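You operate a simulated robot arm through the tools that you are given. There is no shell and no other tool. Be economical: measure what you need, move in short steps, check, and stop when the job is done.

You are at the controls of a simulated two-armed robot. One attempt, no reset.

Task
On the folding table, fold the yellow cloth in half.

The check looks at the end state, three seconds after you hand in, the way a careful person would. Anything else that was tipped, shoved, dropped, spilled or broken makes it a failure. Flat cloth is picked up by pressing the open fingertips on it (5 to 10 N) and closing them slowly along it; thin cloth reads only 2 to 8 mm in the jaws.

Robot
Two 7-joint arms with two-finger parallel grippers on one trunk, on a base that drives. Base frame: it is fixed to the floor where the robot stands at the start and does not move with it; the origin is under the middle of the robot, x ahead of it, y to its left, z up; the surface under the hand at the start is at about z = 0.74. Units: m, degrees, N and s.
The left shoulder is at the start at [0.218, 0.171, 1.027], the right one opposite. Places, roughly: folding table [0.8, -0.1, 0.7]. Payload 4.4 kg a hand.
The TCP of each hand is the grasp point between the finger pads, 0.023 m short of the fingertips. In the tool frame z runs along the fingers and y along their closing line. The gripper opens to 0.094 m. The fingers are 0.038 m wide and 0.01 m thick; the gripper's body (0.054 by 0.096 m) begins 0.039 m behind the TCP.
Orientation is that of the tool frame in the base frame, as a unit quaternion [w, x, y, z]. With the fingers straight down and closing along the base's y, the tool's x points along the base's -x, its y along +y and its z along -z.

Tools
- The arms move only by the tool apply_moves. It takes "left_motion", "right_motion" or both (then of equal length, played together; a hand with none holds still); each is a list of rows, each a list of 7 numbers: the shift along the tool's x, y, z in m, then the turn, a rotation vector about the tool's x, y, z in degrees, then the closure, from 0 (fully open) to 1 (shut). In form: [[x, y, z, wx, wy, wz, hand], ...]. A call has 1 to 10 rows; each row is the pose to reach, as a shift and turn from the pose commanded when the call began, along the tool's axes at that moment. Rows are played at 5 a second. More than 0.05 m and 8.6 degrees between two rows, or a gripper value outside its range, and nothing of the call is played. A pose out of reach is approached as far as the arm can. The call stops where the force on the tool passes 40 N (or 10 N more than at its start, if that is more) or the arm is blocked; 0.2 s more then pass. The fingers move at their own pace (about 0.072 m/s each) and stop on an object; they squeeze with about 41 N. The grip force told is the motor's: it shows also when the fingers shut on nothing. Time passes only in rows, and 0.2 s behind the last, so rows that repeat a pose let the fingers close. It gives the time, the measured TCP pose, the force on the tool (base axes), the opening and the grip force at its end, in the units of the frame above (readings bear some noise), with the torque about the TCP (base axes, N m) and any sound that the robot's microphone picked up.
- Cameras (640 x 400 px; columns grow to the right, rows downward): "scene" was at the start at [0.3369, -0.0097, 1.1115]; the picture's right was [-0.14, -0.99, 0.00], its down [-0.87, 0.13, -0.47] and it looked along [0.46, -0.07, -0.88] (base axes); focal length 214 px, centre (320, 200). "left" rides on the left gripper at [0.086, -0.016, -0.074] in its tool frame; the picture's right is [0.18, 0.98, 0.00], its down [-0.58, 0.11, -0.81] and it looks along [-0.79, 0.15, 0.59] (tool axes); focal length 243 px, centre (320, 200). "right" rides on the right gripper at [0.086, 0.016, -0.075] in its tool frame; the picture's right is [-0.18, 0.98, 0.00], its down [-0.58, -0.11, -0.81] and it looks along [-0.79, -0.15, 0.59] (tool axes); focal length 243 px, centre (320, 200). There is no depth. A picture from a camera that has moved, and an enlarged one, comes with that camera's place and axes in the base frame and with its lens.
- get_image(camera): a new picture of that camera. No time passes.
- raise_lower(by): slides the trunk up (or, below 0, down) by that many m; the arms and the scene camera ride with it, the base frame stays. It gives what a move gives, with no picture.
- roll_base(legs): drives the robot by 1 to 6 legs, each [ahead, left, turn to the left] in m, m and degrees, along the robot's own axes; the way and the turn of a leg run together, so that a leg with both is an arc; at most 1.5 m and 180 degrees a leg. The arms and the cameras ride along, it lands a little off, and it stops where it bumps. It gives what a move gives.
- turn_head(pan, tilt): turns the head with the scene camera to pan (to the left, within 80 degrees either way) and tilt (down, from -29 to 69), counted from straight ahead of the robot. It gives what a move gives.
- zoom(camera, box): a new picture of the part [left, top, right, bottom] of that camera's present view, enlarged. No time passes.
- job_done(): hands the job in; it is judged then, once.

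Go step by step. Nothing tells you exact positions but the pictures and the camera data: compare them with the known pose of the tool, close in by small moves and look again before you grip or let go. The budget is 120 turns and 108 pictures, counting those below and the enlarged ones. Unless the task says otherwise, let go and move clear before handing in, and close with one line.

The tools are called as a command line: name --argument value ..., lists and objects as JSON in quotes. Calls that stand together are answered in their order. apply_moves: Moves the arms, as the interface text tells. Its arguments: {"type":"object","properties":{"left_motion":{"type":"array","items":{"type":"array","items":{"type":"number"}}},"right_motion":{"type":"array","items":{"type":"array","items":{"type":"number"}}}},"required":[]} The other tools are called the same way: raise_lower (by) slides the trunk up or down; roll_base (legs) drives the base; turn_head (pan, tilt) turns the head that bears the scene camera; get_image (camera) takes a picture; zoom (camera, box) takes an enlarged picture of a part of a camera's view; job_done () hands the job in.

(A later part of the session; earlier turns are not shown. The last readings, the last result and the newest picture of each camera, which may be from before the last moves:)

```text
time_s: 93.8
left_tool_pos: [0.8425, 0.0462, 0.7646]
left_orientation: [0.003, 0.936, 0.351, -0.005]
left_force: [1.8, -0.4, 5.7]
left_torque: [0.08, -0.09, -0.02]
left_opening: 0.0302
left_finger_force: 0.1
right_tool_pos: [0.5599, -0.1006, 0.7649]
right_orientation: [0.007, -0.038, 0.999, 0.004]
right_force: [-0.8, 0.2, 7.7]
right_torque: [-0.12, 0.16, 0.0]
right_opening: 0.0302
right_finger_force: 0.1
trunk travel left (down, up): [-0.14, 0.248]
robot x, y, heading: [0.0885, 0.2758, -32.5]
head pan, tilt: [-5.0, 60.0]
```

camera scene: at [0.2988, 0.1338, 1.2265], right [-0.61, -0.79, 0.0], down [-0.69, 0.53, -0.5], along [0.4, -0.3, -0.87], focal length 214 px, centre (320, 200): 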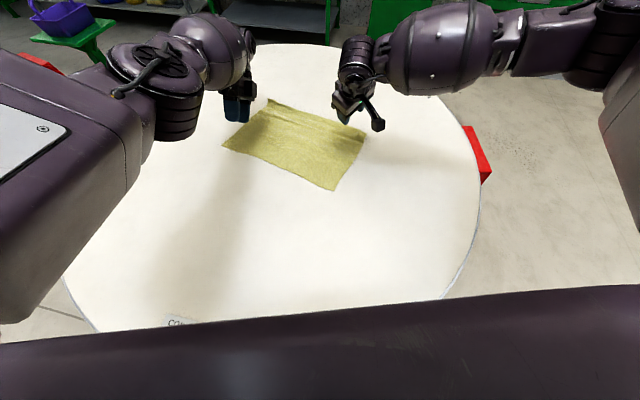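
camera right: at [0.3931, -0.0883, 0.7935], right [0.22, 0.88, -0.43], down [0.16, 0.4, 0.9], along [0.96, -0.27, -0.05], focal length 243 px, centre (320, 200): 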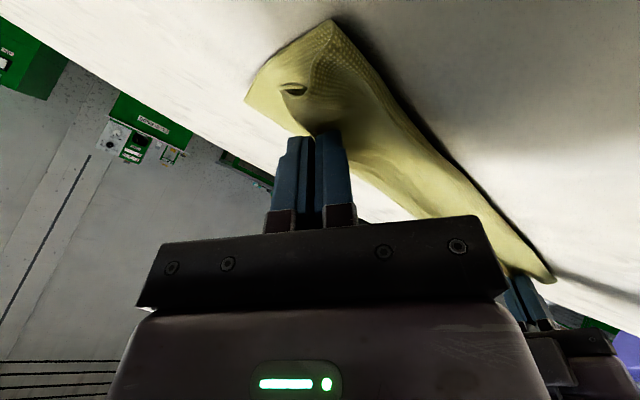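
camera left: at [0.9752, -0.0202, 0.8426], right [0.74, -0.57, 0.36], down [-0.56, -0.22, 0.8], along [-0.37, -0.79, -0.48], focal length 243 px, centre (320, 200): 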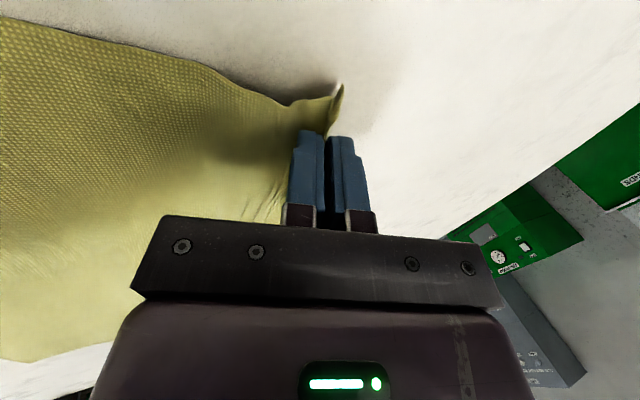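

apply_moves --left_motion '[[0, 0, 0.0003, 0, 0, 0, 0.72], [0, 0, 0.0003, 0, 0, 0, 0.76], [0, 0, 0.0003, 0, 0, 0, 0.8], [0, 0, 0.0003, 0, 0, 0, 0.84], [0, 0, 0.0003, 0, 0, 0, 0.88], [0, 0, 0.0003, 0, 0, 0, 0.92], [0, 0, 0.0003, 0, 0, 0, 0.96], [0, 0, 0.0003, 0, 0, 0, 1], [0, 0, 0.0003, 0, 0, 0, 1], [0, 0, -0.004, 0, 0, 0, 1]]' --right_motion '[[0, 0, 0, 0, 0, 0, 0.72], [0, 0, 0, 0, 0, 0, 0.76], [0, 0, 0, 0, 0, 0, 0.8], [0, 0, 0, 0, 0, 0, 0.84], [0, 0, 0, 0, 0, 0, 0.88], [0, 0, 0, 0, 0, 0, 0.92], [0, 0, 0, 0, 0, 0, 0.96], [0, 0, 0, 0, 0, 0, 1], [0, 0, 0, 0, 0, 0, 1], [0, 0, -0.004, 0, 0, 0, 1]]'

```text
time_s: 96.0
left_tool_pos: [0.8429, 0.0466, 0.7646]
left_orientation: [0.0, 0.936, 0.351, -0.006]
left_force: [-5.1, -1.9, 1.8]
left_torque: [-0.02, 0.06, 0.03]
left_opening: 0.0021
left_finger_force: 40.9
right_tool_pos: [0.5575, -0.0995, 0.7646]
right_orientation: [0.005, -0.039, 0.999, 0.004]
right_force: [4.9, 3.5, 2.7]
right_torque: [0.07, -0.1, 0.03]
right_opening: 0.0017
right_finger_force: 41.3
trunk travel left (down, up): [-0.14, 0.248]
robot x, y, heading: [0.0877, 0.273, -32.4]
head pan, tilt: [-5.0, 60.0]
```

Both corners are pinched. I drag them along the table to square the cloth to my heading, turning it about 30°.

apply_moves --left_motion '[[-0.018, -0.0235, -0.003, 0, 0, -6.2, 1], [-0.036, -0.047, -0.004, 0, 0, -12.4, 1], [-0.054, -0.0705, -0.004, 0, 0, -18.6, 1], [-0.072, -0.094, -0.004, 0, 0, -24.8, 1], [-0.0901, -0.1175, -0.004, 0, 0, -31, 1]]' --right_motion '[[0.0078, -0.0184, -0.003, 0, 0, -6.2, 1], [0.0156, -0.0368, -0.004, 0, 0, -12.4, 1], [0.0235, -0.0552, -0.004, 0, 0, -18.6, 1], [0.0313, -0.0736, -0.004, 0, 0, -24.8, 1], [0.0391, -0.092, -0.004, 0, 0, -31, 1]]'

get_image --camera "scene"

```text
time_s: 97.2
left_tool_pos: [0.6979, 0.0757, 0.7723]
left_orientation: [0.0, 0.808, 0.59, -0.006]
left_force: [-0.7, 0.8, -0.3]
left_torque: [0.05, -0.02, -0.06]
left_opening: 0.0021
left_finger_force: 41.3
right_tool_pos: [0.5301, -0.1839, 0.7704]
right_orientation: [0.007, -0.279, 0.96, 0.003]
right_force: [-0.5, -0.7, -0.4]
right_torque: [-0.01, 0.01, -0.02]
right_opening: 0.0017
right_finger_force: 41.1
right hand out of reach, approached as far as the arm can: row 5
trunk travel left (down, up): [-0.14, 0.248]
robot x, y, heading: [0.0888, 0.2757, -32.5]
head pan, tilt: [-5.0, 60.0]
```

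```text
28 pictures are left
camera scene: at [0.2982, 0.1339, 1.2268], right [-0.61, -0.79, 0.0], down [-0.69, 0.53, -0.5], along [0.4, -0.3, -0.87], focal length 214 px, centre (320, 200)
```

scene: 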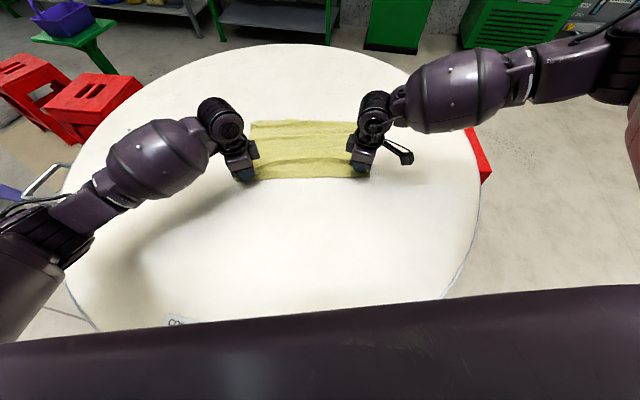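

The cloth is now square to me. I roll the base back 15 cm to drag it closer and pull the waves out.

roll_base --legs '[[-0.15, 0, 0]]'

get_image --camera "scene"

```text
time_s: 98.6
left_tool_pos: [0.5697, 0.1585, 0.7734]
left_orientation: [0.001, 0.808, 0.589, -0.005]
left_force: [-0.4, 0.1, 0.2]
left_torque: [-0.02, -0.01, -0.04]
left_opening: 0.0023
left_finger_force: 40.8
right_tool_pos: [0.4008, -0.1012, 0.7694]
right_orientation: [0.006, -0.28, 0.96, 0.002]
right_force: [0.4, 0.7, 0.1]
right_torque: [0.02, -0.01, -0.03]
right_opening: 0.0018
right_finger_force: 41.0
trunk travel left (down, up): [-0.14, 0.248]
robot x, y, heading: [-0.0414, 0.3563, -32.9]
head pan, tilt: [-5.0, 60.0]
```

```text
27 pictures are left
camera scene: at [0.1693, 0.2165, 1.2268], right [-0.61, -0.79, 0.0], down [-0.69, 0.53, -0.5], along [0.4, -0.3, -0.87], focal length 214 px, centre (320, 200)
```

scene: 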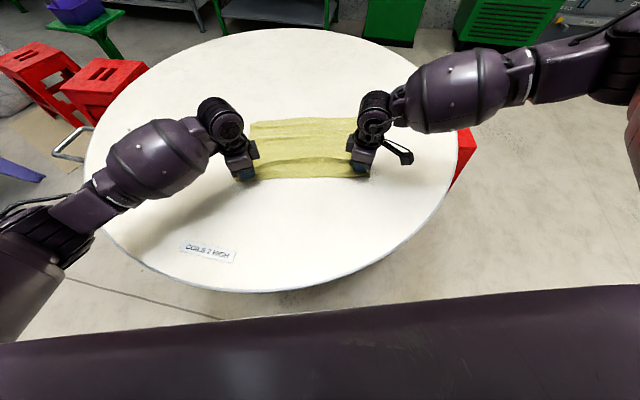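

The cloth followed, with a couple of low waves. I lay it down, release, and rise.

apply_moves --left_motion '[[0, 0, 0.006, 0, 0, 0, 1], [0, 0, 0.006, 0, 0, 0, 0.85], [0, 0, 0.006, 0, 0, 0, 0.7], [0, 0, 0.006, 0, 0, 0, 0.55], [0, 0, -0.02, 0, 0, 0, 0.55], [0, 0, -0.06, 0, 0, 0, 0.55], [0, 0, -0.09, 0, 0, 0, 0.55]]' --right_motion '[[0, 0, 0.004, 0, 0, 0, 1], [0, 0, 0.004, 0, 0, 0, 0.85], [0, 0, 0.004, 0, 0, 0, 0.7], [0, 0, 0.004, 0, 0, 0, 0.55], [0, 0, -0.02, 0, 0, 0, 0.55], [0, 0, -0.06, 0, 0, 0, 0.55], [0, 0, -0.09, 0, 0, 0, 0.55]]'

roll_base --legs '[[0.15, 0, 0]]'

zoom --camera "scene" --box '[160, 80, 460, 264]'

```text
time_s: 100.2
left_tool_pos: [0.5715, 0.1586, 0.8642]
left_orientation: [0.0, 0.808, 0.589, -0.006]
left_force: [-0.1, 0.7, -0.1]
left_torque: [-0.03, 0.03, 0.02]
left_opening: 0.0423
left_finger_force: 0.1
right_tool_pos: [0.4001, -0.1021, 0.861]
right_orientation: [0.006, -0.278, 0.96, 0.003]
right_force: [-0.4, 0.4, -0.2]
right_torque: [0.0, -0.01, -0.02]
right_opening: 0.0425
right_finger_force: 0.0
trunk travel left (down, up): [-0.14, 0.248]
robot x, y, heading: [-0.0406, 0.3598, -32.4]
head pan, tilt: [-5.0, 60.0]
```

```text
time_s: 101.5
left_tool_pos: [0.699, 0.0806, 0.8602]
left_orientation: [-0.001, 0.807, 0.59, -0.007]
left_force: [0.1, -0.5, 0.4]
left_torque: [0.02, 0.0, 0.02]
left_opening: 0.0423
left_finger_force: 0.1
right_tool_pos: [0.5269, -0.1823, 0.8594]
right_orientation: [0.006, -0.28, 0.96, 0.002]
right_force: [0.1, 0.3, 0.7]
right_torque: [0.0, 0.03, 0.01]
right_opening: 0.0421
right_finger_force: 0.1
trunk travel left (down, up): [-0.14, 0.248]
robot x, y, heading: [0.0841, 0.2794, -32.2]
head pan, tilt: [-5.0, 60.0]
```

```text
2.13 times, centred on (310, 172) of scene
camera zoom: at [0.2962, 0.1365, 1.2265], right [-0.61, -0.8, 0.0], down [-0.69, 0.53, -0.5], along [0.4, -0.3, -0.87], focal length 458 px, centre (341, 260)
```

zoom: 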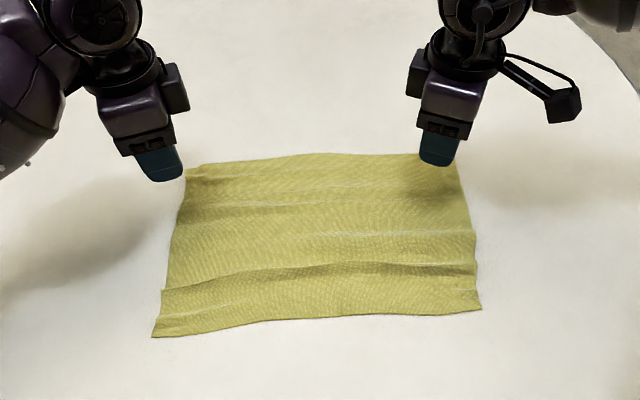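

The cloth is now square and close: far corners at X≈.70/.67 m and near corners at X≈.455 m in my own frame. I move down to the far corners A and C.

apply_moves --left_motion '[[-0.012, 0.014, 0.02, 0, 0, 5, 0.68], [-0.023, 0.029, 0.04, 0, 0, 10, 0.68], [-0.0338, 0.0429, 0.06, 0, 0, 14.5, 0.68], [-0.0338, 0.0429, 0.084, 0, 0, 14.5, 0.68]]' --right_motion '[[0.0015, -0.011, 0.02, 0, 0, 0, 0.68], [0.003, -0.022, 0.04, 0, 0, 0, 0.68], [0.0045, -0.0323, 0.06, 0, 0, 0, 0.68], [0.0045, -0.0323, 0.083, 0, 0, 0, 0.68]]'

get_image --camera "left"

get_image --camera "right"

```text
time_s: 102.5
left_tool_pos: [0.7282, 0.0348, 0.7783]
left_orientation: [0.0, 0.876, 0.483, -0.007]
left_force: [0.0, 0.3, -0.5]
left_torque: [0.04, 0.0, -0.04]
left_opening: 0.0301
left_finger_force: 0.0
right_tool_pos: [0.5271, -0.1818, 0.8604]
right_orientation: [0.007, -0.281, 0.96, 0.002]
right_force: [0.6, -0.4, -0.9]
right_torque: [-0.01, -0.04, -0.01]
right_opening: 0.0301
right_finger_force: 0.0
right hand out of reach, approached as far as the arm can: row 1, 2, 3, 4
trunk travel left (down, up): [-0.14, 0.248]
robot x, y, heading: [0.0855, 0.2804, -32.1]
head pan, tilt: [-5.0, 60.0]
```

```text
25 pictures are left
camera left: at [0.762, 0.1167, 0.8523], right [0.93, -0.37, -0.01], down [-0.21, -0.54, 0.81], along [-0.3, -0.75, -0.58], focal length 243 px, centre (320, 200)
```

left: 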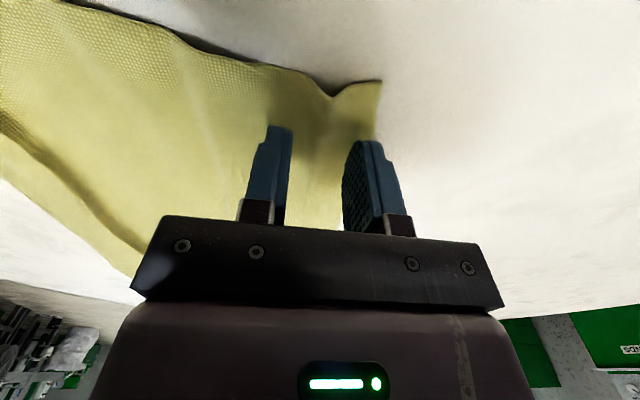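

```text
24 pictures are left
camera right: at [0.4449, -0.2157, 0.9327], right [-0.37, 0.93, 0.0], down [0.54, 0.21, 0.81], along [0.75, 0.3, -0.58], focal length 243 px, centre (320, 200)
```

right: 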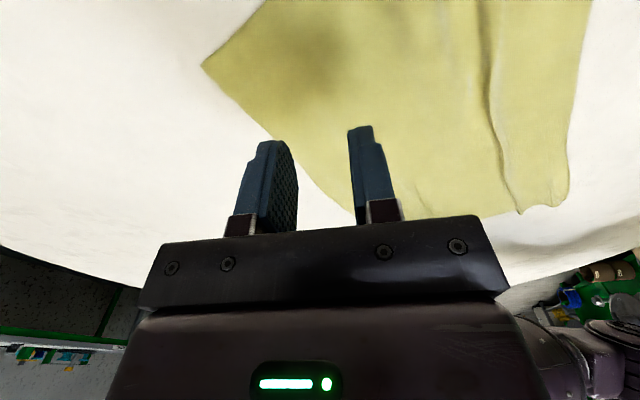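

The left hand is well placed. The right wrist is at its limit, so I ease its yaw by 14° and move to corner C at (.564,-.266).

apply_moves --right_motion '[[0, -0.003, 0, 0, 0, 7, 0.68], [0, -0.01, 0.01, 0, 0, 14, 0.68], [-0.001, -0.025, 0.03, 0, 0, 14, 0.68], [-0.001, -0.04, 0.05, 0, 0, 14, 0.68], [-0.002, -0.0544, 0.07, 0, 0, 14, 0.68], [-0.002, -0.0544, 0.083, 0, 0, 14, 0.68]]'

get_image --camera "right"

```text
time_s: 103.9
left_tool_pos: [0.7287, 0.0347, 0.7778]
left_orientation: [0.0, 0.875, 0.483, -0.006]
left_force: [0.7, -0.1, 0.3]
left_torque: [0.0, 0.01, 0.03]
left_opening: 0.0299
left_finger_force: 0.2
right_tool_pos: [0.5612, -0.2226, 0.7713]
right_orientation: [0.006, -0.16, 0.987, 0.004]
right_force: [-0.7, -0.4, -0.1]
right_torque: [0.01, -0.02, -0.02]
right_opening: 0.0296
right_finger_force: 0.1
trunk travel left (down, up): [-0.14, 0.248]
robot x, y, heading: [0.085, 0.276, -32.3]
head pan, tilt: [-5.0, 60.0]
```

```text
23 pictures are left
camera right: at [0.4723, -0.2357, 0.8453], right [-0.14, 0.99, 0.01], down [0.58, 0.07, 0.81], along [0.8, 0.11, -0.58], focal length 243 px, centre (320, 200)
```

right: 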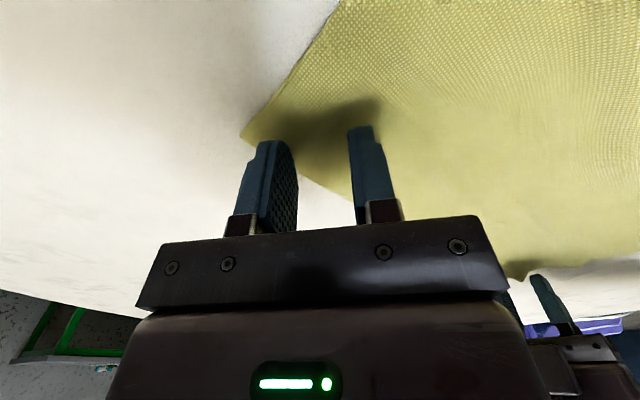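

C confirmed; the centre is 2.5 cm inside the edge. I press both.

apply_moves --left_motion '[[0, 0, 0.005, 0, 0, 0, 0.68], [0, 0, 0.01, 0, 0, 0, 0.68], [0, 0, 0.0135, 0, 0, 0, 0.68], [0, 0, 0.0145, 0, 0, 0, 0.68]]' --right_motion '[[0, 0, 0.003, 0, 0, 0, 0.68], [0, 0, 0.005, 0, 0, 0, 0.68], [0, 0, 0.0065, 0, 0, 0, 0.68], [0, 0, 0.0075, 0, 0, 0, 0.68]]'

```text
time_s: 104.9
left_tool_pos: [0.7292, 0.0352, 0.7655]
left_orientation: [0.001, 0.876, 0.483, -0.006]
left_force: [-0.1, -0.1, 3.2]
left_torque: [-0.01, -0.04, -0.01]
left_opening: 0.03
left_finger_force: 0.4
right_tool_pos: [0.5626, -0.2221, 0.7652]
right_orientation: [0.007, -0.16, 0.987, 0.002]
right_force: [-1.2, -0.8, 5.4]
right_torque: [-0.11, 0.05, -0.03]
right_opening: 0.03
right_finger_force: 0.1
trunk travel left (down, up): [-0.14, 0.248]
robot x, y, heading: [0.0831, 0.2765, -32.5]
head pan, tilt: [-5.0, 60.0]
```

apply_moves --left_motion '[[0, 0, 0.0009, 0, 0, 0, 0.72], [0, 0, 0.0009, 0, 0, 0, 0.76], [0, 0, 0.0009, 0, 0, 0, 0.8], [0, 0, 0.0009, 0, 0, 0, 0.84], [0, 0, 0.0009, 0, 0, 0, 0.88], [0, 0, 0.0009, 0, 0, 0, 0.92], [0, 0, 0.0009, 0, 0, 0, 0.96], [0, 0, 0.0009, 0, 0, 0, 1], [0, 0, 0.0009, 0, 0, 0, 1], [0, 0, -0.004, 0, 0, 0, 1]]' --right_motion '[[0, 0, 0.0005, 0, 0, 0, 0.72], [0, 0, 0.0005, 0, 0, 0, 0.76], [0, 0, 0.0005, 0, 0, 0, 0.8], [0, 0, 0.0005, 0, 0, 0, 0.84], [0, 0, 0.0005, 0, 0, 0, 0.88], [0, 0, 0.0005, 0, 0, 0, 0.92], [0, 0, 0.0005, 0, 0, 0, 0.96], [0, 0, 0.0005, 0, 0, 0, 1], [0, 0, 0.0005, 0, 0, 0, 1], [0, 0, -0.004, 0, 0, 0, 1]]'

```text
time_s: 107.1
left_tool_pos: [0.7279, 0.036, 0.7648]
left_orientation: [-0.002, 0.875, 0.484, -0.006]
left_force: [-0.6, -2.0, 2.1]
left_torque: [0.01, -0.02, -0.03]
left_opening: 0.0058
left_finger_force: 40.7
right_tool_pos: [0.561, -0.2207, 0.7652]
right_orientation: [0.004, -0.161, 0.987, 0.004]
right_force: [1.7, 0.8, 4.0]
right_torque: [-0.06, -0.04, 0.01]
right_opening: 0.0017
right_finger_force: 40.9
trunk travel left (down, up): [-0.14, 0.248]
robot x, y, heading: [0.0891, 0.278, -32.1]
head pan, tilt: [-5.0, 60.0]
```

Both corners are gripped. I start the low rolling fold: lift the tips to about 5 cm, tilt the fingers outward and move in slightly; then the base will do the travel.

apply_moves --left_motion '[[0, 0, -0.013, 0, 0, 0, 1], [0, -0.0082, -0.0278, -8, 0, 0, 1], [0, -0.0183, -0.0391, -16, 0, 0, 1], [0, -0.0294, -0.046, -24, 0, 0, 1], [0, -0.0402, -0.0465, -32, 0, 0, 1], [0, -0.0508, -0.0446, -40, 0, 0, 1], [0, -0.0611, -0.0424, -48, 0, 0, 1], [0, -0.0681, -0.0412, -52, 0, 0, 1]]' --right_motion '[[0, 0, -0.013, 0, 0, 0, 1], [0.0052, 0.0063, -0.0278, 6.2, -5.1, 0, 1], [0.0116, 0.0141, -0.0391, 12.4, -10.1, 0, 1], [0.0186, 0.0227, -0.046, 18.6, -15.2, 0, 1], [0.0254, 0.0311, -0.0465, 24.7, -20.3, 0, 1], [0.0322, 0.0393, -0.0446, 30.9, -25.3, 0, 1], [0.0387, 0.0472, -0.0424, 37.1, -30.4, 0, 1], [0.0431, 0.0526, -0.0412, 40.2, -32.9, 0, 1]]'

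get_image --camera "left"

zoom --camera "scene" --box '[160, 80, 460, 264]'

```text
time_s: 108.9
left_tool_pos: [0.6701, 0.0715, 0.8072]
left_orientation: [0.386, 0.786, 0.437, 0.205]
left_force: [-5.4, -10.0, 0.4]
left_torque: [-0.12, 0.09, -0.15]
left_opening: 0.0023
left_finger_force: 40.9
right_tool_pos: [0.5123, -0.2089, 0.8199]
right_orientation: [0.293, -0.145, 0.912, -0.25]
right_force: [4.3, 10.5, -0.3]
right_torque: [0.16, -0.06, 0.27]
right_opening: 0.0016
right_finger_force: 41.4
right hand out of reach, approached as far as the arm can: row 7, 8
trunk travel left (down, up): [-0.14, 0.248]
robot x, y, heading: [0.0842, 0.2775, -32.2]
head pan, tilt: [-5.0, 60.0]
```

```text
22 pictures are left
camera left: at [0.6588, 0.1805, 0.8403], right [0.62, -0.16, 0.77], down [-0.78, -0.18, 0.59], along [0.05, -0.97, -0.24], focal length 243 px, centre (320, 200)
```

left: 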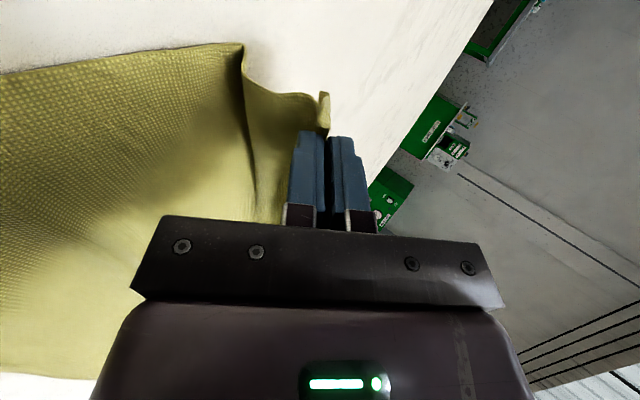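

```text
2.13 times, centred on (310, 172) of scene
camera zoom: at [0.296, 0.1365, 1.2264], right [-0.61, -0.8, 0.0], down [-0.69, 0.53, -0.5], along [0.4, -0.3, -0.87], focal length 458 px, centre (341, 260)
```

zoom: 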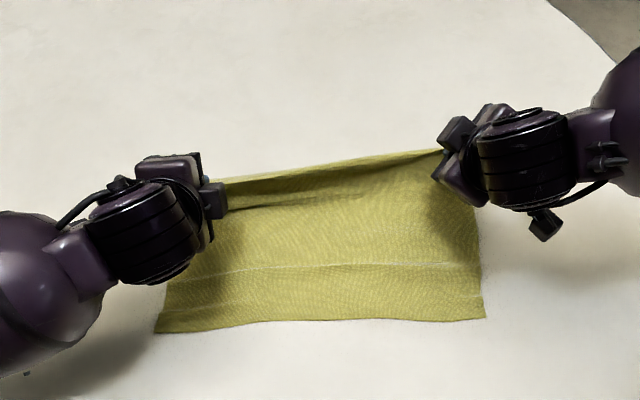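

The sheet stands from the table up to the tips as intended. The right hand lags and stretches the cloth slightly, so I correct it before rolling back.

apply_moves --right_motion '[[0, 0.012, -0.002, -2, 1.6, 2, 1], [0, 0.0237, -0.004, -4, 3.2, 4, 1]]'

```text
time_s: 109.5
left_tool_pos: [0.6715, 0.0719, 0.8082]
left_orientation: [0.385, 0.786, 0.438, 0.207]
left_force: [0.0, -1.0, -0.3]
left_torque: [0.05, 0.06, -0.04]
left_opening: 0.0024
left_finger_force: 40.7
right_tool_pos: [0.5078, -0.1884, 0.8092]
right_orientation: [0.268, -0.116, 0.932, -0.214]
right_force: [0.7, 0.0, 0.4]
right_torque: [0.01, 0.0, 0.05]
right_opening: 0.0013
right_finger_force: 41.2
trunk travel left (down, up): [-0.14, 0.248]
robot x, y, heading: [0.0851, 0.28, -32.3]
head pan, tilt: [-5.0, 60.0]
```

Tension is gone and the hands are level. I roll the base back 8 cm and look.

roll_base --legs '[[-0.08, 0, 0]]'

zoom --camera "scene" --box '[160, 80, 460, 264]'

get_image --camera "left"

```text
time_s: 110.6
left_tool_pos: [0.603, 0.1141, 0.8071]
left_orientation: [0.385, 0.787, 0.437, 0.205]
left_force: [-0.3, 0.2, -0.2]
left_torque: [0.0, 0.02, 0.0]
left_opening: 0.002
left_finger_force: 40.9
right_tool_pos: [0.4408, -0.1446, 0.8102]
right_orientation: [0.27, -0.117, 0.932, -0.213]
right_force: [-0.6, 0.7, -0.7]
right_torque: [0.01, 0.02, 0.02]
right_opening: 0.0012
right_finger_force: 40.6
trunk travel left (down, up): [-0.14, 0.248]
robot x, y, heading: [0.0171, 0.3187, -32.1]
head pan, tilt: [-5.0, 60.0]
```

```text
2.13 times, centred on (310, 172) of scene
camera zoom: at [0.2282, 0.1796, 1.2268], right [-0.61, -0.8, 0.0], down [-0.69, 0.52, -0.5], along [0.4, -0.3, -0.87], focal length 458 px, centre (341, 260)
```

zoom: 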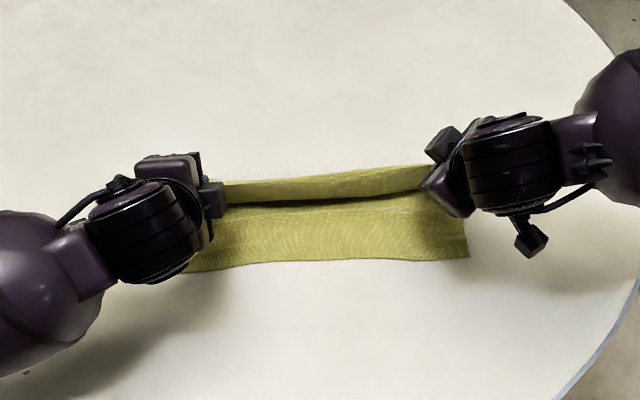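

```text
19 pictures are left
camera left: at [0.592, 0.2237, 0.8412], right [0.62, -0.16, 0.77], down [-0.78, -0.18, 0.59], along [0.05, -0.97, -0.24], focal length 243 px, centre (320, 200)
```

left: 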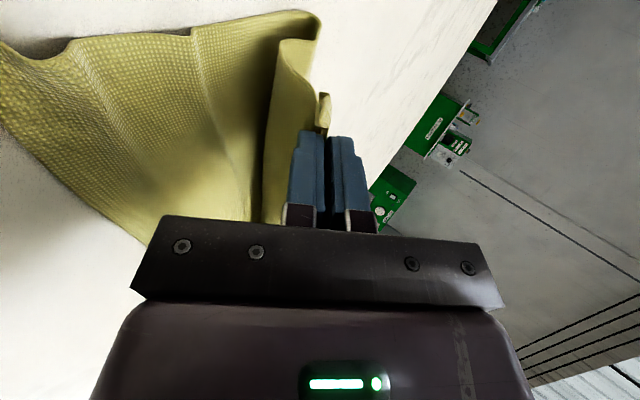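

This is what I wanted: the sheet comes straight from the crease to the tips with no slack, and the lower layer has not moved. I ease the last 3.5 cm toward the near edge while lowering.

apply_moves --left_motion '[[0, -0.0125, -0.0029, 2.5, 0, 0, 1], [0, -0.0265, -0.0045, 5, 0, 0, 1], [0, -0.0406, -0.0062, 7.5, 0, 0, 1], [0, -0.0515, -0.0039, 10, 0, 0, 1]]' --right_motion '[[0.0093, 0.0097, 0.0004, 0, 0, 0, 1], [0.0191, 0.0198, 0.0016, 0, 0, 0, 1], [0.0293, 0.0305, 0.0036, 0, 0, 0, 1], [0.0366, 0.0381, 0.0084, 0, 0, 0, 1]]'

zoom --camera "scene" --box '[160, 80, 460, 264]'

get_image --camera "left"

```text
time_s: 111.6
left_tool_pos: [0.5723, 0.1312, 0.7681]
left_orientation: [0.314, 0.817, 0.454, 0.167]
left_force: [-0.3, -0.2, 0.5]
left_torque: [0.0, -0.04, 0.0]
left_opening: 0.0021
left_finger_force: 40.9
right_tool_pos: [0.416, -0.1298, 0.7795]
right_orientation: [0.265, -0.116, 0.933, -0.212]
right_force: [0.9, -0.3, -0.5]
right_torque: [0.02, 0.0, 0.05]
right_opening: 0.001
right_finger_force: 41.3
right hand out of reach, approached as far as the arm can: row 4
trunk travel left (down, up): [-0.14, 0.248]
robot x, y, heading: [0.0197, 0.3201, -32.2]
head pan, tilt: [-5.0, 60.0]
```

```text
2.13 times, centred on (310, 172) of scene
camera zoom: at [0.2282, 0.1782, 1.2267], right [-0.61, -0.79, 0.0], down [-0.69, 0.53, -0.5], along [0.4, -0.3, -0.87], focal length 458 px, centre (341, 260)
```

zoom: 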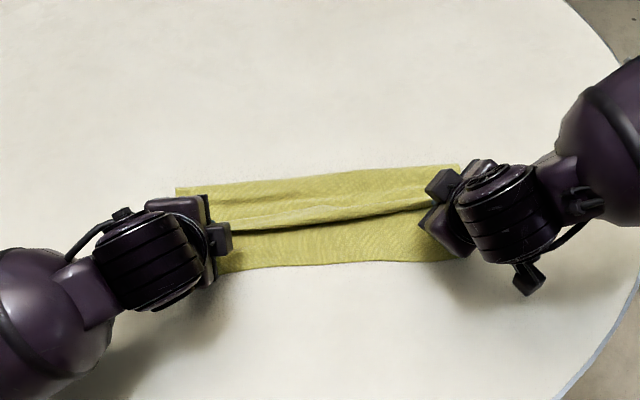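

```text
17 pictures are left
camera left: at [0.567, 0.238, 0.8141], right [0.72, -0.23, 0.65], down [-0.69, -0.24, 0.68], along [0.0, -0.94, -0.33], focal length 243 px, centre (320, 200)
```

left: 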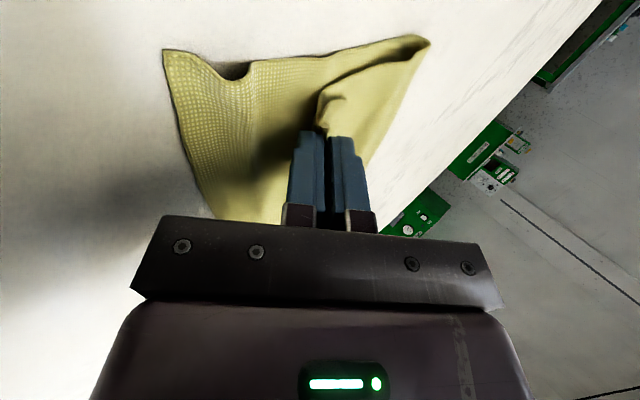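

The lower layer now measures .136 m from near edge to crease, which is half, and the sheet is laid. I open gradually and withdraw backward along the fingers.

apply_moves --left_motion '[[0, 0, -0.002, 0, 0, 0, 0.93], [0, 0, -0.004, 0, 0, 0, 0.86], [0, 0, -0.007, 0, 0, 0, 0.8], [0, 0, -0.01, 0, 0, 0, 0.75], [0, 0, -0.02, 0, 0, 0, 0.72], [0, 0, -0.04, 0, 0, 0, 0.72], [0, 0, -0.07, 0, 0, 0, 0.72], [0, 0, -0.1, 0, 0, 0, 0.72]]' --right_motion '[[0, 0, -0.002, 0, 0, 0, 0.93], [0, 0, -0.004, 0, 0, 0, 0.86], [0, 0, -0.007, 0, 0, 0, 0.8], [0, 0, -0.01, 0, 0, 0, 0.75], [0, 0, -0.02, 0, 0, 0, 0.72], [0, 0, -0.04, 0, 0, 0, 0.72], [0, 0, -0.07, 0, 0, 0, 0.72], [0, 0, -0.1, 0, 0, 0, 0.72]]'

zoom --camera "scene" --box '[160, 80, 460, 264]'

```text
time_s: 113.4
left_tool_pos: [0.5188, 0.1689, 0.8459]
left_orientation: [0.315, 0.816, 0.454, 0.168]
left_force: [-0.8, -0.4, 0.2]
left_torque: [-0.01, -0.01, -0.02]
left_opening: 0.0265
left_finger_force: 0.1
right_tool_pos: [0.3622, -0.0942, 0.8584]
right_orientation: [0.27, -0.116, 0.932, -0.213]
right_force: [-0.1, 0.2, -0.2]
right_torque: [0.02, -0.01, 0.0]
right_opening: 0.0267
right_finger_force: 0.1
trunk travel left (down, up): [-0.14, 0.248]
robot x, y, heading: [0.0176, 0.3177, -32.7]
head pan, tilt: [-5.0, 60.0]
```

```text
2.13 times, centred on (310, 172) of scene
camera zoom: at [0.2288, 0.1805, 1.227], right [-0.61, -0.8, 0.0], down [-0.69, 0.52, -0.5], along [0.4, -0.3, -0.87], focal length 458 px, centre (341, 260)
```

zoom: 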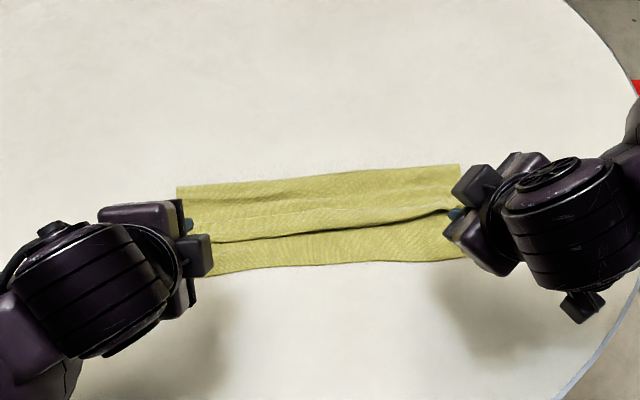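

Released. I roll the base back to clear the view and inspect.

roll_base --legs '[[-0.1, 0, 0]]'

zoom --camera "scene" --box '[180, 60, 420, 206]'

```text
time_s: 114.5
left_tool_pos: [0.4324, 0.2201, 0.8446]
left_orientation: [0.315, 0.817, 0.453, 0.167]
left_force: [-0.6, 0.5, -0.2]
left_torque: [0.01, -0.01, 0.03]
left_opening: 0.0261
left_finger_force: 0.2
right_tool_pos: [0.2757, -0.0415, 0.8581]
right_orientation: [0.269, -0.116, 0.932, -0.213]
right_force: [0.0, 0.0, 0.3]
right_torque: [0.0, -0.04, 0.01]
right_opening: 0.0263
right_finger_force: 0.1
trunk travel left (down, up): [-0.14, 0.248]
robot x, y, heading: [-0.0698, 0.3779, -32.4]
head pan, tilt: [-5.0, 60.0]
```

```text
2.67 times, centred on (300, 133) of scene
camera zoom: at [0.1428, 0.2334, 1.2269], right [-0.61, -0.79, 0.0], down [-0.69, 0.53, -0.5], along [0.4, -0.3, -0.87], focal length 572 px, centre (373, 379)
```

zoom: 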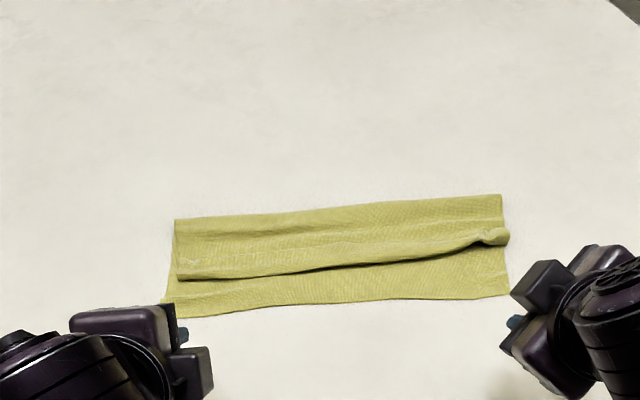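

The fold is nearly right: crease to near edge is .14 m, but the top edge falls 4–5 cm short because of leftover waves and a curl at the right corner. I take a closer look before smoothing.

zoom --camera "scene" --box '[236, 120, 386, 190]'

```text
4.27 times, centred on (311, 155) of scene
camera zoom: at [0.1428, 0.2334, 1.2269], right [-0.61, -0.79, 0.0], down [-0.69, 0.53, -0.5], along [0.4, -0.3, -0.87], focal length 915 px, centre (358, 392)
```

zoom: 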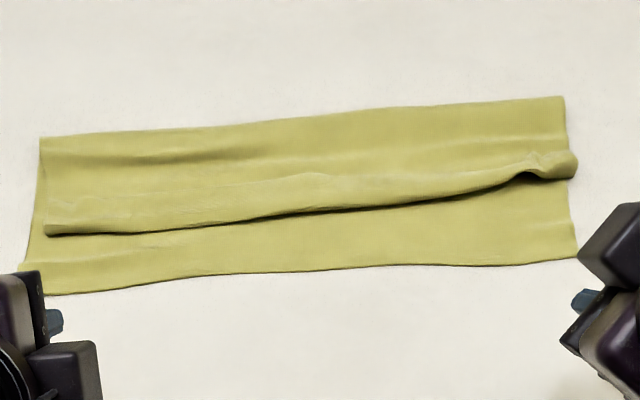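

The top layer ends in a raised lip. I will regrasp that lip lightly from above with both hands and draw it the last 4 cm toward the near edge. Hovering first.

apply_moves --left_motion '[[-0.001, 0.0196, 0.0296, 8.2, 0, 0, 0.52], [-0.003, 0.0391, 0.0591, 16.4, 0, 0, 0.52], [-0.004, 0.0587, 0.0887, 24.6, 0, 0, 0.52], [-0.006, 0.0782, 0.1182, 32.8, 0, 0, 0.52], [-0.007, 0.0978, 0.1478, 41, 0, 0, 0.52]]' --right_motion '[[-0.0148, -0.0137, 0.0322, -6.2, 5.1, 0, 0.52], [-0.0296, -0.0274, 0.0644, -12.4, 10.1, 0, 0.52], [-0.0444, -0.041, 0.0966, -18.5, 15.2, 0, 0.52], [-0.0592, -0.0547, 0.1288, -24.7, 20.2, 0, 0.52], [-0.074, -0.0684, 0.161, -30.9, 25.3, 0, 0.52]]'

get_image --camera "left"

get_image --camera "right"

```text
time_s: 115.8
left_tool_pos: [0.5753, 0.1222, 0.7972]
left_orientation: [0.007, 0.876, 0.482, -0.004]
left_force: [-0.4, -0.1, -0.9]
left_torque: [0.03, 0.0, 0.01]
left_opening: 0.0451
left_finger_force: 0.0
right_tool_pos: [0.4329, -0.1314, 0.7975]
right_orientation: [0.019, -0.134, 0.991, 0.023]
right_force: [-0.2, -0.7, -0.9]
right_torque: [0.01, 0.0, 0.05]
right_opening: 0.0454
right_finger_force: 0.0
trunk travel left (down, up): [-0.14, 0.248]
robot x, y, heading: [-0.0639, 0.3771, -32.4]
head pan, tilt: [-5.0, 60.0]
```

```text
13 pictures are left
camera left: at [0.6071, 0.2043, 0.8722], right [0.93, -0.37, 0.01], down [-0.22, -0.54, 0.81], along [-0.3, -0.76, -0.58], focal length 243 px, centre (320, 200)
```

left: 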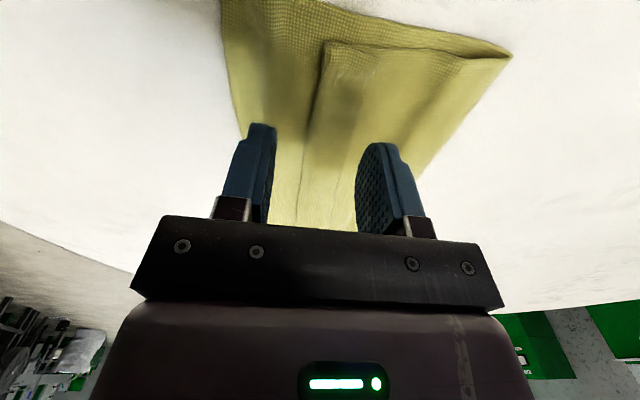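

```text
12 pictures are left
camera right: at [0.3416, -0.1423, 0.8693], right [-0.08, 1.0, 0.05], down [0.56, 0.01, 0.83], along [0.82, 0.1, -0.56], focal length 243 px, centre (320, 200)
```

right: 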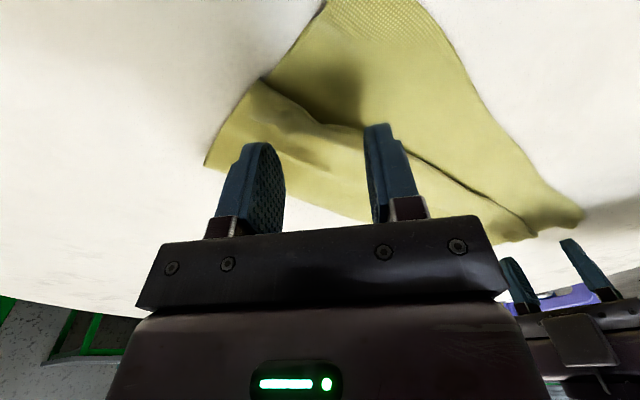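

The left top edge is flat and clean, about 4 cm short of the near edge, and the right corner has a small curl under my fingers. I set a 3 cm opening on the top layer and descend gently.

apply_moves --left_motion '[[0, 0.015, 0.008, 0, 0, 0, 0.68], [0, 0.015, 0.018, 0, 0, 0, 0.68], [0, 0.015, 0.026, 0, 0, 0, 0.68], [0, 0.015, 0.0295, 0, 0, 0, 0.68]]' --right_motion '[[-0.002, -0.003, 0.008, 0, 0, 0, 0.68], [-0.002, -0.003, 0.018, 0, 0, 0, 0.68], [-0.002, -0.003, 0.026, 0, 0, 0, 0.68], [-0.002, -0.003, 0.0295, 0, 0, 0, 0.68]]'

```text
time_s: 116.8
left_tool_pos: [0.5854, 0.1136, 0.7707]
left_orientation: [0.009, 0.876, 0.483, -0.001]
left_force: [-0.2, 0.3, 0.5]
left_torque: [0.0, -0.03, -0.01]
left_opening: 0.03
left_finger_force: 0.0
right_tool_pos: [0.437, -0.1313, 0.769]
right_orientation: [0.021, -0.134, 0.991, 0.021]
right_force: [-0.5, 0.3, -0.1]
right_torque: [0.01, -0.01, 0.0]
right_opening: 0.0302
right_finger_force: 0.1
trunk travel left (down, up): [-0.14, 0.248]
robot x, y, heading: [-0.0698, 0.377, -32.3]
head pan, tilt: [-5.0, 60.0]
```

apply_moves --left_motion '[[0, 0, 0.002, 0, 0, 0, 0.68], [0, 0, 0.004, 0, 0, 0, 0.68], [0, 0, 0.0045, 0, 0, 0, 0.68]]' --right_motion '[[0, 0, 0.002, 0, 0, 0, 0.68], [0, 0, 0.0035, 0, 0, 0, 0.68], [0, 0, 0.004, 0, 0, 0, 0.68]]'

```text
time_s: 117.5
left_tool_pos: [0.5863, 0.1139, 0.7671]
left_orientation: [0.009, 0.876, 0.482, -0.002]
left_force: [-0.3, 0.0, 0.9]
left_torque: [0.0, -0.02, 0.0]
left_opening: 0.0302
left_finger_force: 0.0
right_tool_pos: [0.4375, -0.1319, 0.766]
right_orientation: [0.022, -0.134, 0.991, 0.021]
right_force: [-3.4, -0.4, 12.0]
right_torque: [-0.34, 0.2, -0.04]
right_opening: 0.0301
right_finger_force: 0.1
trunk travel left (down, up): [-0.14, 0.248]
robot x, y, heading: [-0.0663, 0.3785, -32.2]
head pan, tilt: [-5.0, 60.0]
```

apply_moves --left_motion '[[0, 0, 0.001, 0, 0, 0, 0.68], [0, 0, 0.0018, 0, 0, 0, 0.68], [0, 0, 0.0018, 0, 0, 0, 0.73], [0, 0, 0.0018, 0, 0, 0, 0.78], [0, 0, 0.0018, 0, 0, 0, 0.83], [0, 0, 0.0018, 0, 0, 0, 0.88], [0, 0, 0.0018, 0, 0, 0, 0.93], [0, 0, 0.0018, 0, 0, 0, 1], [0, 0, 0.0018, 0, 0, 0, 1]]' --right_motion '[[0, 0, -0.001, 0, 0, 0, 0.68], [0, 0, -0.001, 0, 0, 0, 0.68], [0, 0, -0.001, 0, 0, 0, 0.73], [0, 0, -0.001, 0, 0, 0, 0.78], [0, 0, -0.001, 0, 0, 0, 0.83], [0, 0, -0.001, 0, 0, 0, 0.88], [0, 0, -0.001, 0, 0, 0, 0.93], [0, 0, -0.001, 0, 0, 0, 1], [0, 0, -0.001, 0, 0, 0, 1]]'

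get_image --camera "left"

get_image --camera "right"

```text
time_s: 119.5
left_tool_pos: [0.5882, 0.1146, 0.7649]
left_orientation: [0.01, 0.875, 0.484, -0.002]
left_force: [1.6, 0.8, 20.1]
left_torque: [0.12, -0.05, 0.02]
left_opening: 0.0031
left_finger_force: 40.6
right_tool_pos: [0.4371, -0.1319, 0.7667]
right_orientation: [0.021, -0.133, 0.991, 0.021]
right_force: [-0.3, -1.2, 2.9]
right_torque: [-0.04, 0.0, 0.03]
right_opening: 0.0001
right_finger_force: 41.2
trunk travel left (down, up): [-0.14, 0.248]
robot x, y, heading: [-0.0663, 0.3755, -32.8]
head pan, tilt: [-5.0, 60.0]
```

```text
11 pictures are left
camera left: at [0.6184, 0.1974, 0.8399], right [0.93, -0.37, 0.01], down [-0.22, -0.53, 0.81], along [-0.29, -0.76, -0.58], focal length 243 px, centre (320, 200)
```

left: 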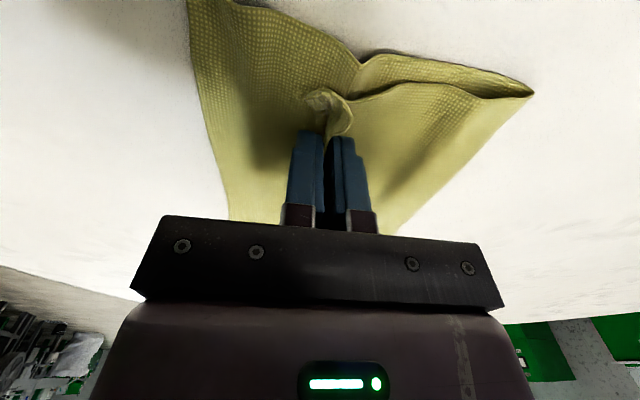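

```text
10 pictures are left
camera right: at [0.3455, -0.1433, 0.8381], right [-0.08, 1.0, 0.04], down [0.56, 0.01, 0.83], along [0.82, 0.09, -0.56], focal length 243 px, centre (320, 200)
```

right: 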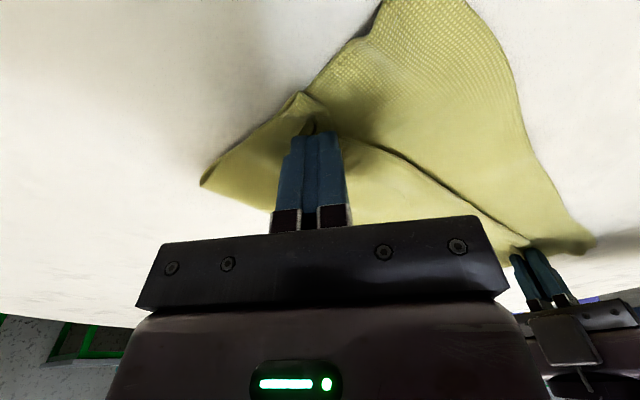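

The left hand has the top edge. The right closed on nothing because it pressed too lightly, so I reopen it, press a bit more and close again while easing the left pressure.

apply_moves --left_motion '[[0, 0, -0.004, 0, 0, 0, 1], [0, 0, -0.006, 0, 0, 0, 1], [0, 0, -0.006, 0, 0, 0, 1], [0, 0, -0.006, 0, 0, 0, 1], [0, 0, -0.006, 0, 0, 0, 1], [0, 0, -0.006, 0, 0, 0, 1], [0, 0, -0.006, 0, 0, 0, 1], [0, 0, -0.006, 0, 0, 0, 1], [0, 0, -0.006, 0, 0, 0, 1], [0, 0, -0.006, 0, 0, 0, 1]]' --right_motion '[[0, 0, -0.004, 0, 0, 0, 0.66], [0.002, 0.002, -0.004, 0, 0, 0, 0.64], [0.002, 0.002, 0, 0, 0, 0, 0.64], [0.002, 0.002, 0.0012, 0, 0, 0, 0.7], [0.002, 0.002, 0.0012, 0, 0, 0, 0.76], [0.002, 0.002, 0.0012, 0, 0, 0, 0.82], [0.002, 0.002, 0.0012, 0, 0, 0, 0.88], [0.002, 0.002, 0.0012, 0, 0, 0, 0.94], [0.002, 0.002, 0.0012, 0, 0, 0, 1], [0.002, 0.002, 0.0012, 0, 0, 0, 1]]'

```text
time_s: 121.8
left_tool_pos: [0.5861, 0.1145, 0.7715]
left_orientation: [0.009, 0.875, 0.484, -0.001]
left_force: [-0.2, -0.3, 0.7]
left_torque: [-0.02, 0.0, 0.0]
left_opening: 0.0022
left_finger_force: 40.8
right_tool_pos: [0.4341, -0.1311, 0.7653]
right_orientation: [0.022, -0.134, 0.99, 0.02]
right_force: [1.1, -1.8, 16.6]
right_torque: [-0.2, 0.21, 0.03]
right_opening: 0.0
right_finger_force: 40.5
trunk travel left (down, up): [-0.14, 0.248]
robot x, y, heading: [-0.0677, 0.3749, -32.4]
head pan, tilt: [-5.0, 60.0]
```

The right cannot pinch there, but it presses the top layer firmly. I draw both toward me together: left by pinch, right by dragging under pressure.

apply_moves --left_motion '[[0, -0.008, -0.004, 0, 0, 0, 1], [0, -0.016, -0.005, 0, 0, 0, 1], [0, -0.024, -0.005, 0, 0, 0, 1], [0, -0.032, -0.004, 0, 0, 0, 1], [0, -0.038, 0, 0, 0, 0, 1]]' --right_motion '[[0.006, 0.0066, -0.0007, 0, 0, 0, 1], [0.012, 0.0132, -0.0007, 0, 0, 0, 1], [0.018, 0.0198, -0.0007, 0, 0, 0, 1], [0.024, 0.0264, -0.0007, 0, 0, 0, 1], [0.03, 0.033, -0.0007, 0, 0, 0, 1]]'

zoom --camera "scene" --box '[216, 100, 406, 216]'

```text
time_s: 123.0
left_tool_pos: [0.5546, 0.1364, 0.7703]
left_orientation: [0.009, 0.875, 0.484, -0.002]
left_force: [-0.6, -0.2, 2.4]
left_torque: [0.0, 0.0, -0.01]
left_opening: 0.0021
left_finger_force: 41.1
right_tool_pos: [0.397, -0.1066, 0.7666]
right_orientation: [0.022, -0.135, 0.99, 0.022]
right_force: [2.3, -1.5, 10.8]
right_torque: [-0.14, 0.11, 0.0]
right_opening: 0.0
right_finger_force: 40.9
trunk travel left (down, up): [-0.14, 0.248]
robot x, y, heading: [-0.0669, 0.3744, -32.3]
head pan, tilt: [-5.0, 60.0]
```

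```text
3.37 times, centred on (311, 158) of scene
camera zoom: at [0.1428, 0.2335, 1.227], right [-0.61, -0.79, 0.0], down [-0.69, 0.53, -0.5], along [0.4, -0.3, -0.87], focal length 722 px, centre (350, 342)
```

zoom: 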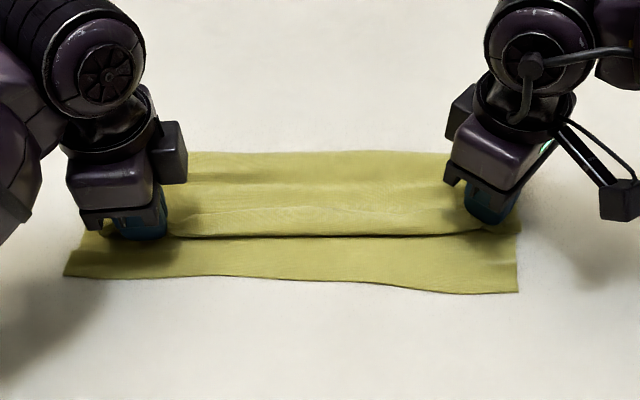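

The whole cloth slid instead. I lift the left pinch clear to see whether it holds only the top layer, and raise the right hand.

apply_moves --left_motion '[[0, 0, -0.01, 0, 0, 0, 1], [0, -0.005, -0.025, 0, 0, 0, 1], [0, -0.012, -0.035, 0, 0, 0, 1]]' --right_motion '[[0, 0, -0.01, 0, 0, 0, 0.9], [0, 0, -0.03, 0, 0, 0, 0.6], [0, 0, -0.05, 0, 0, 0, 0.52]]'

get_image --camera "left"

get_image --camera "right"

```text
time_s: 123.8
left_tool_pos: [0.5441, 0.1419, 0.8036]
left_orientation: [0.009, 0.875, 0.484, -0.002]
left_force: [-0.1, -0.6, -0.9]
left_torque: [-0.02, 0.03, 0.02]
left_opening: 0.0019
left_finger_force: 41.0
right_tool_pos: [0.3959, -0.109, 0.8157]
right_orientation: [0.02, -0.134, 0.991, 0.022]
right_force: [-0.3, 0.1, 0.0]
right_torque: [0.04, 0.01, 0.0]
right_opening: 0.0453
right_finger_force: 0.0
trunk travel left (down, up): [-0.14, 0.248]
robot x, y, heading: [-0.0672, 0.3743, -32.3]
head pan, tilt: [-5.0, 60.0]
```

```text
8 pictures are left
camera left: at [0.5772, 0.2244, 0.8775], right [0.93, -0.37, 0.01], down [-0.22, -0.54, 0.81], along [-0.29, -0.76, -0.58], focal length 243 px, centre (320, 200)
```

left: 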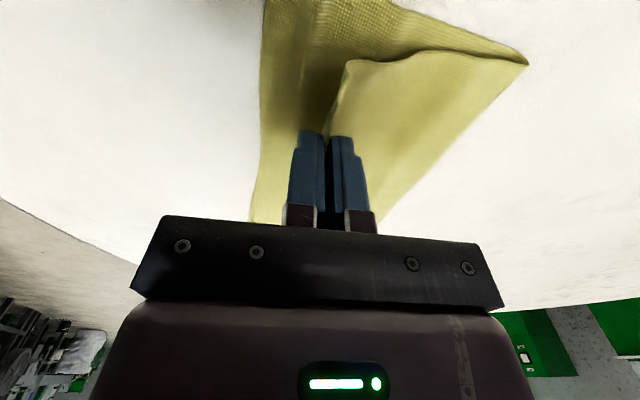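

```text
7 pictures are left
camera right: at [0.3058, -0.1197, 0.8875], right [-0.08, 1.0, 0.04], down [0.56, 0.01, 0.83], along [0.82, 0.09, -0.56], focal length 243 px, centre (320, 200)
```

right: 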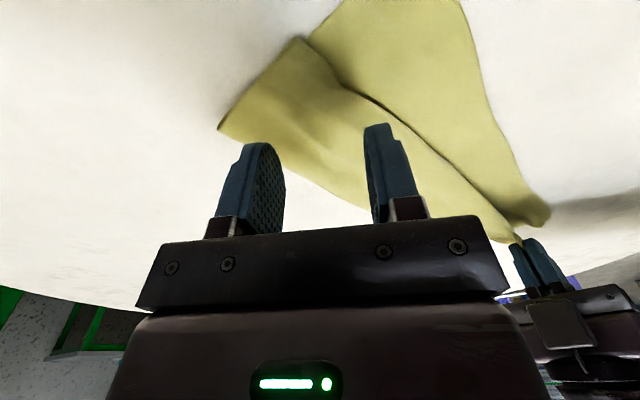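

The left pinch holds only the top layer and the lower one stays put. I lay the left edge onto the near edge and keep hold, while moving the right to a fresh spot on the now-flat top edge.

apply_moves --left_motion '[[0, -0.008, 0.006, 0, 0, 0, 1], [0, -0.015, 0.015, 0, 0, 0, 1], [0, -0.02, 0.024, 0, 0, 0, 1], [0, -0.021, 0.033, 0, 0, 0, 1]]' --right_motion '[[-0.007, 0.002, 0.01, 0, 0, 0, 0.6], [-0.0143, 0.005, 0.025, 0, 0, 0, 0.6], [-0.0143, 0.005, 0.038, 0, 0, 0, 0.6], [-0.0143, 0.005, 0.047, 0, 0, 0, 0.6]]'

```text
time_s: 124.8
left_tool_pos: [0.5266, 0.1529, 0.7708]
left_orientation: [0.007, 0.875, 0.484, -0.003]
left_force: [0.0, 0.0, 0.5]
left_torque: [0.04, 0.03, -0.01]
left_opening: 0.0018
left_finger_force: 41.5
right_tool_pos: [0.4103, -0.0978, 0.77]
right_orientation: [0.02, -0.135, 0.99, 0.022]
right_force: [1.0, -0.4, -0.3]
right_torque: [0.0, -0.02, -0.03]
right_opening: 0.0377
right_finger_force: 0.2
trunk travel left (down, up): [-0.14, 0.248]
robot x, y, heading: [-0.0681, 0.3738, -32.4]
head pan, tilt: [-5.0, 60.0]
```

The right hand has a 3° lean, which explains the failed pinch: one finger was not touching. I level it and press.

apply_moves --right_motion '[[0, 0, 0, 1.1, 1.3, 0, 0.6], [0, 0, 0, 2.2, 2.6, 0, 0.6], [0, 0, 0.003, 2.2, 2.6, 0, 0.6], [0, 0, 0.0045, 2.2, 2.6, 0, 0.6]]'

```text
time_s: 125.8
left_tool_pos: [0.5267, 0.1523, 0.7711]
left_orientation: [0.008, 0.875, 0.484, -0.002]
left_force: [0.3, 0.3, 0.1]
left_torque: [-0.02, -0.02, 0.01]
left_opening: 0.0017
left_finger_force: 41.5
right_tool_pos: [0.4101, -0.0992, 0.766]
right_orientation: [0.001, -0.134, 0.991, -0.002]
right_force: [-0.4, -1.3, 4.7]
right_torque: [0.06, -0.01, 0.03]
right_opening: 0.0378
right_finger_force: 0.0
trunk travel left (down, up): [-0.14, 0.248]
robot x, y, heading: [-0.0679, 0.3749, -32.5]
head pan, tilt: [-5.0, 60.0]
```

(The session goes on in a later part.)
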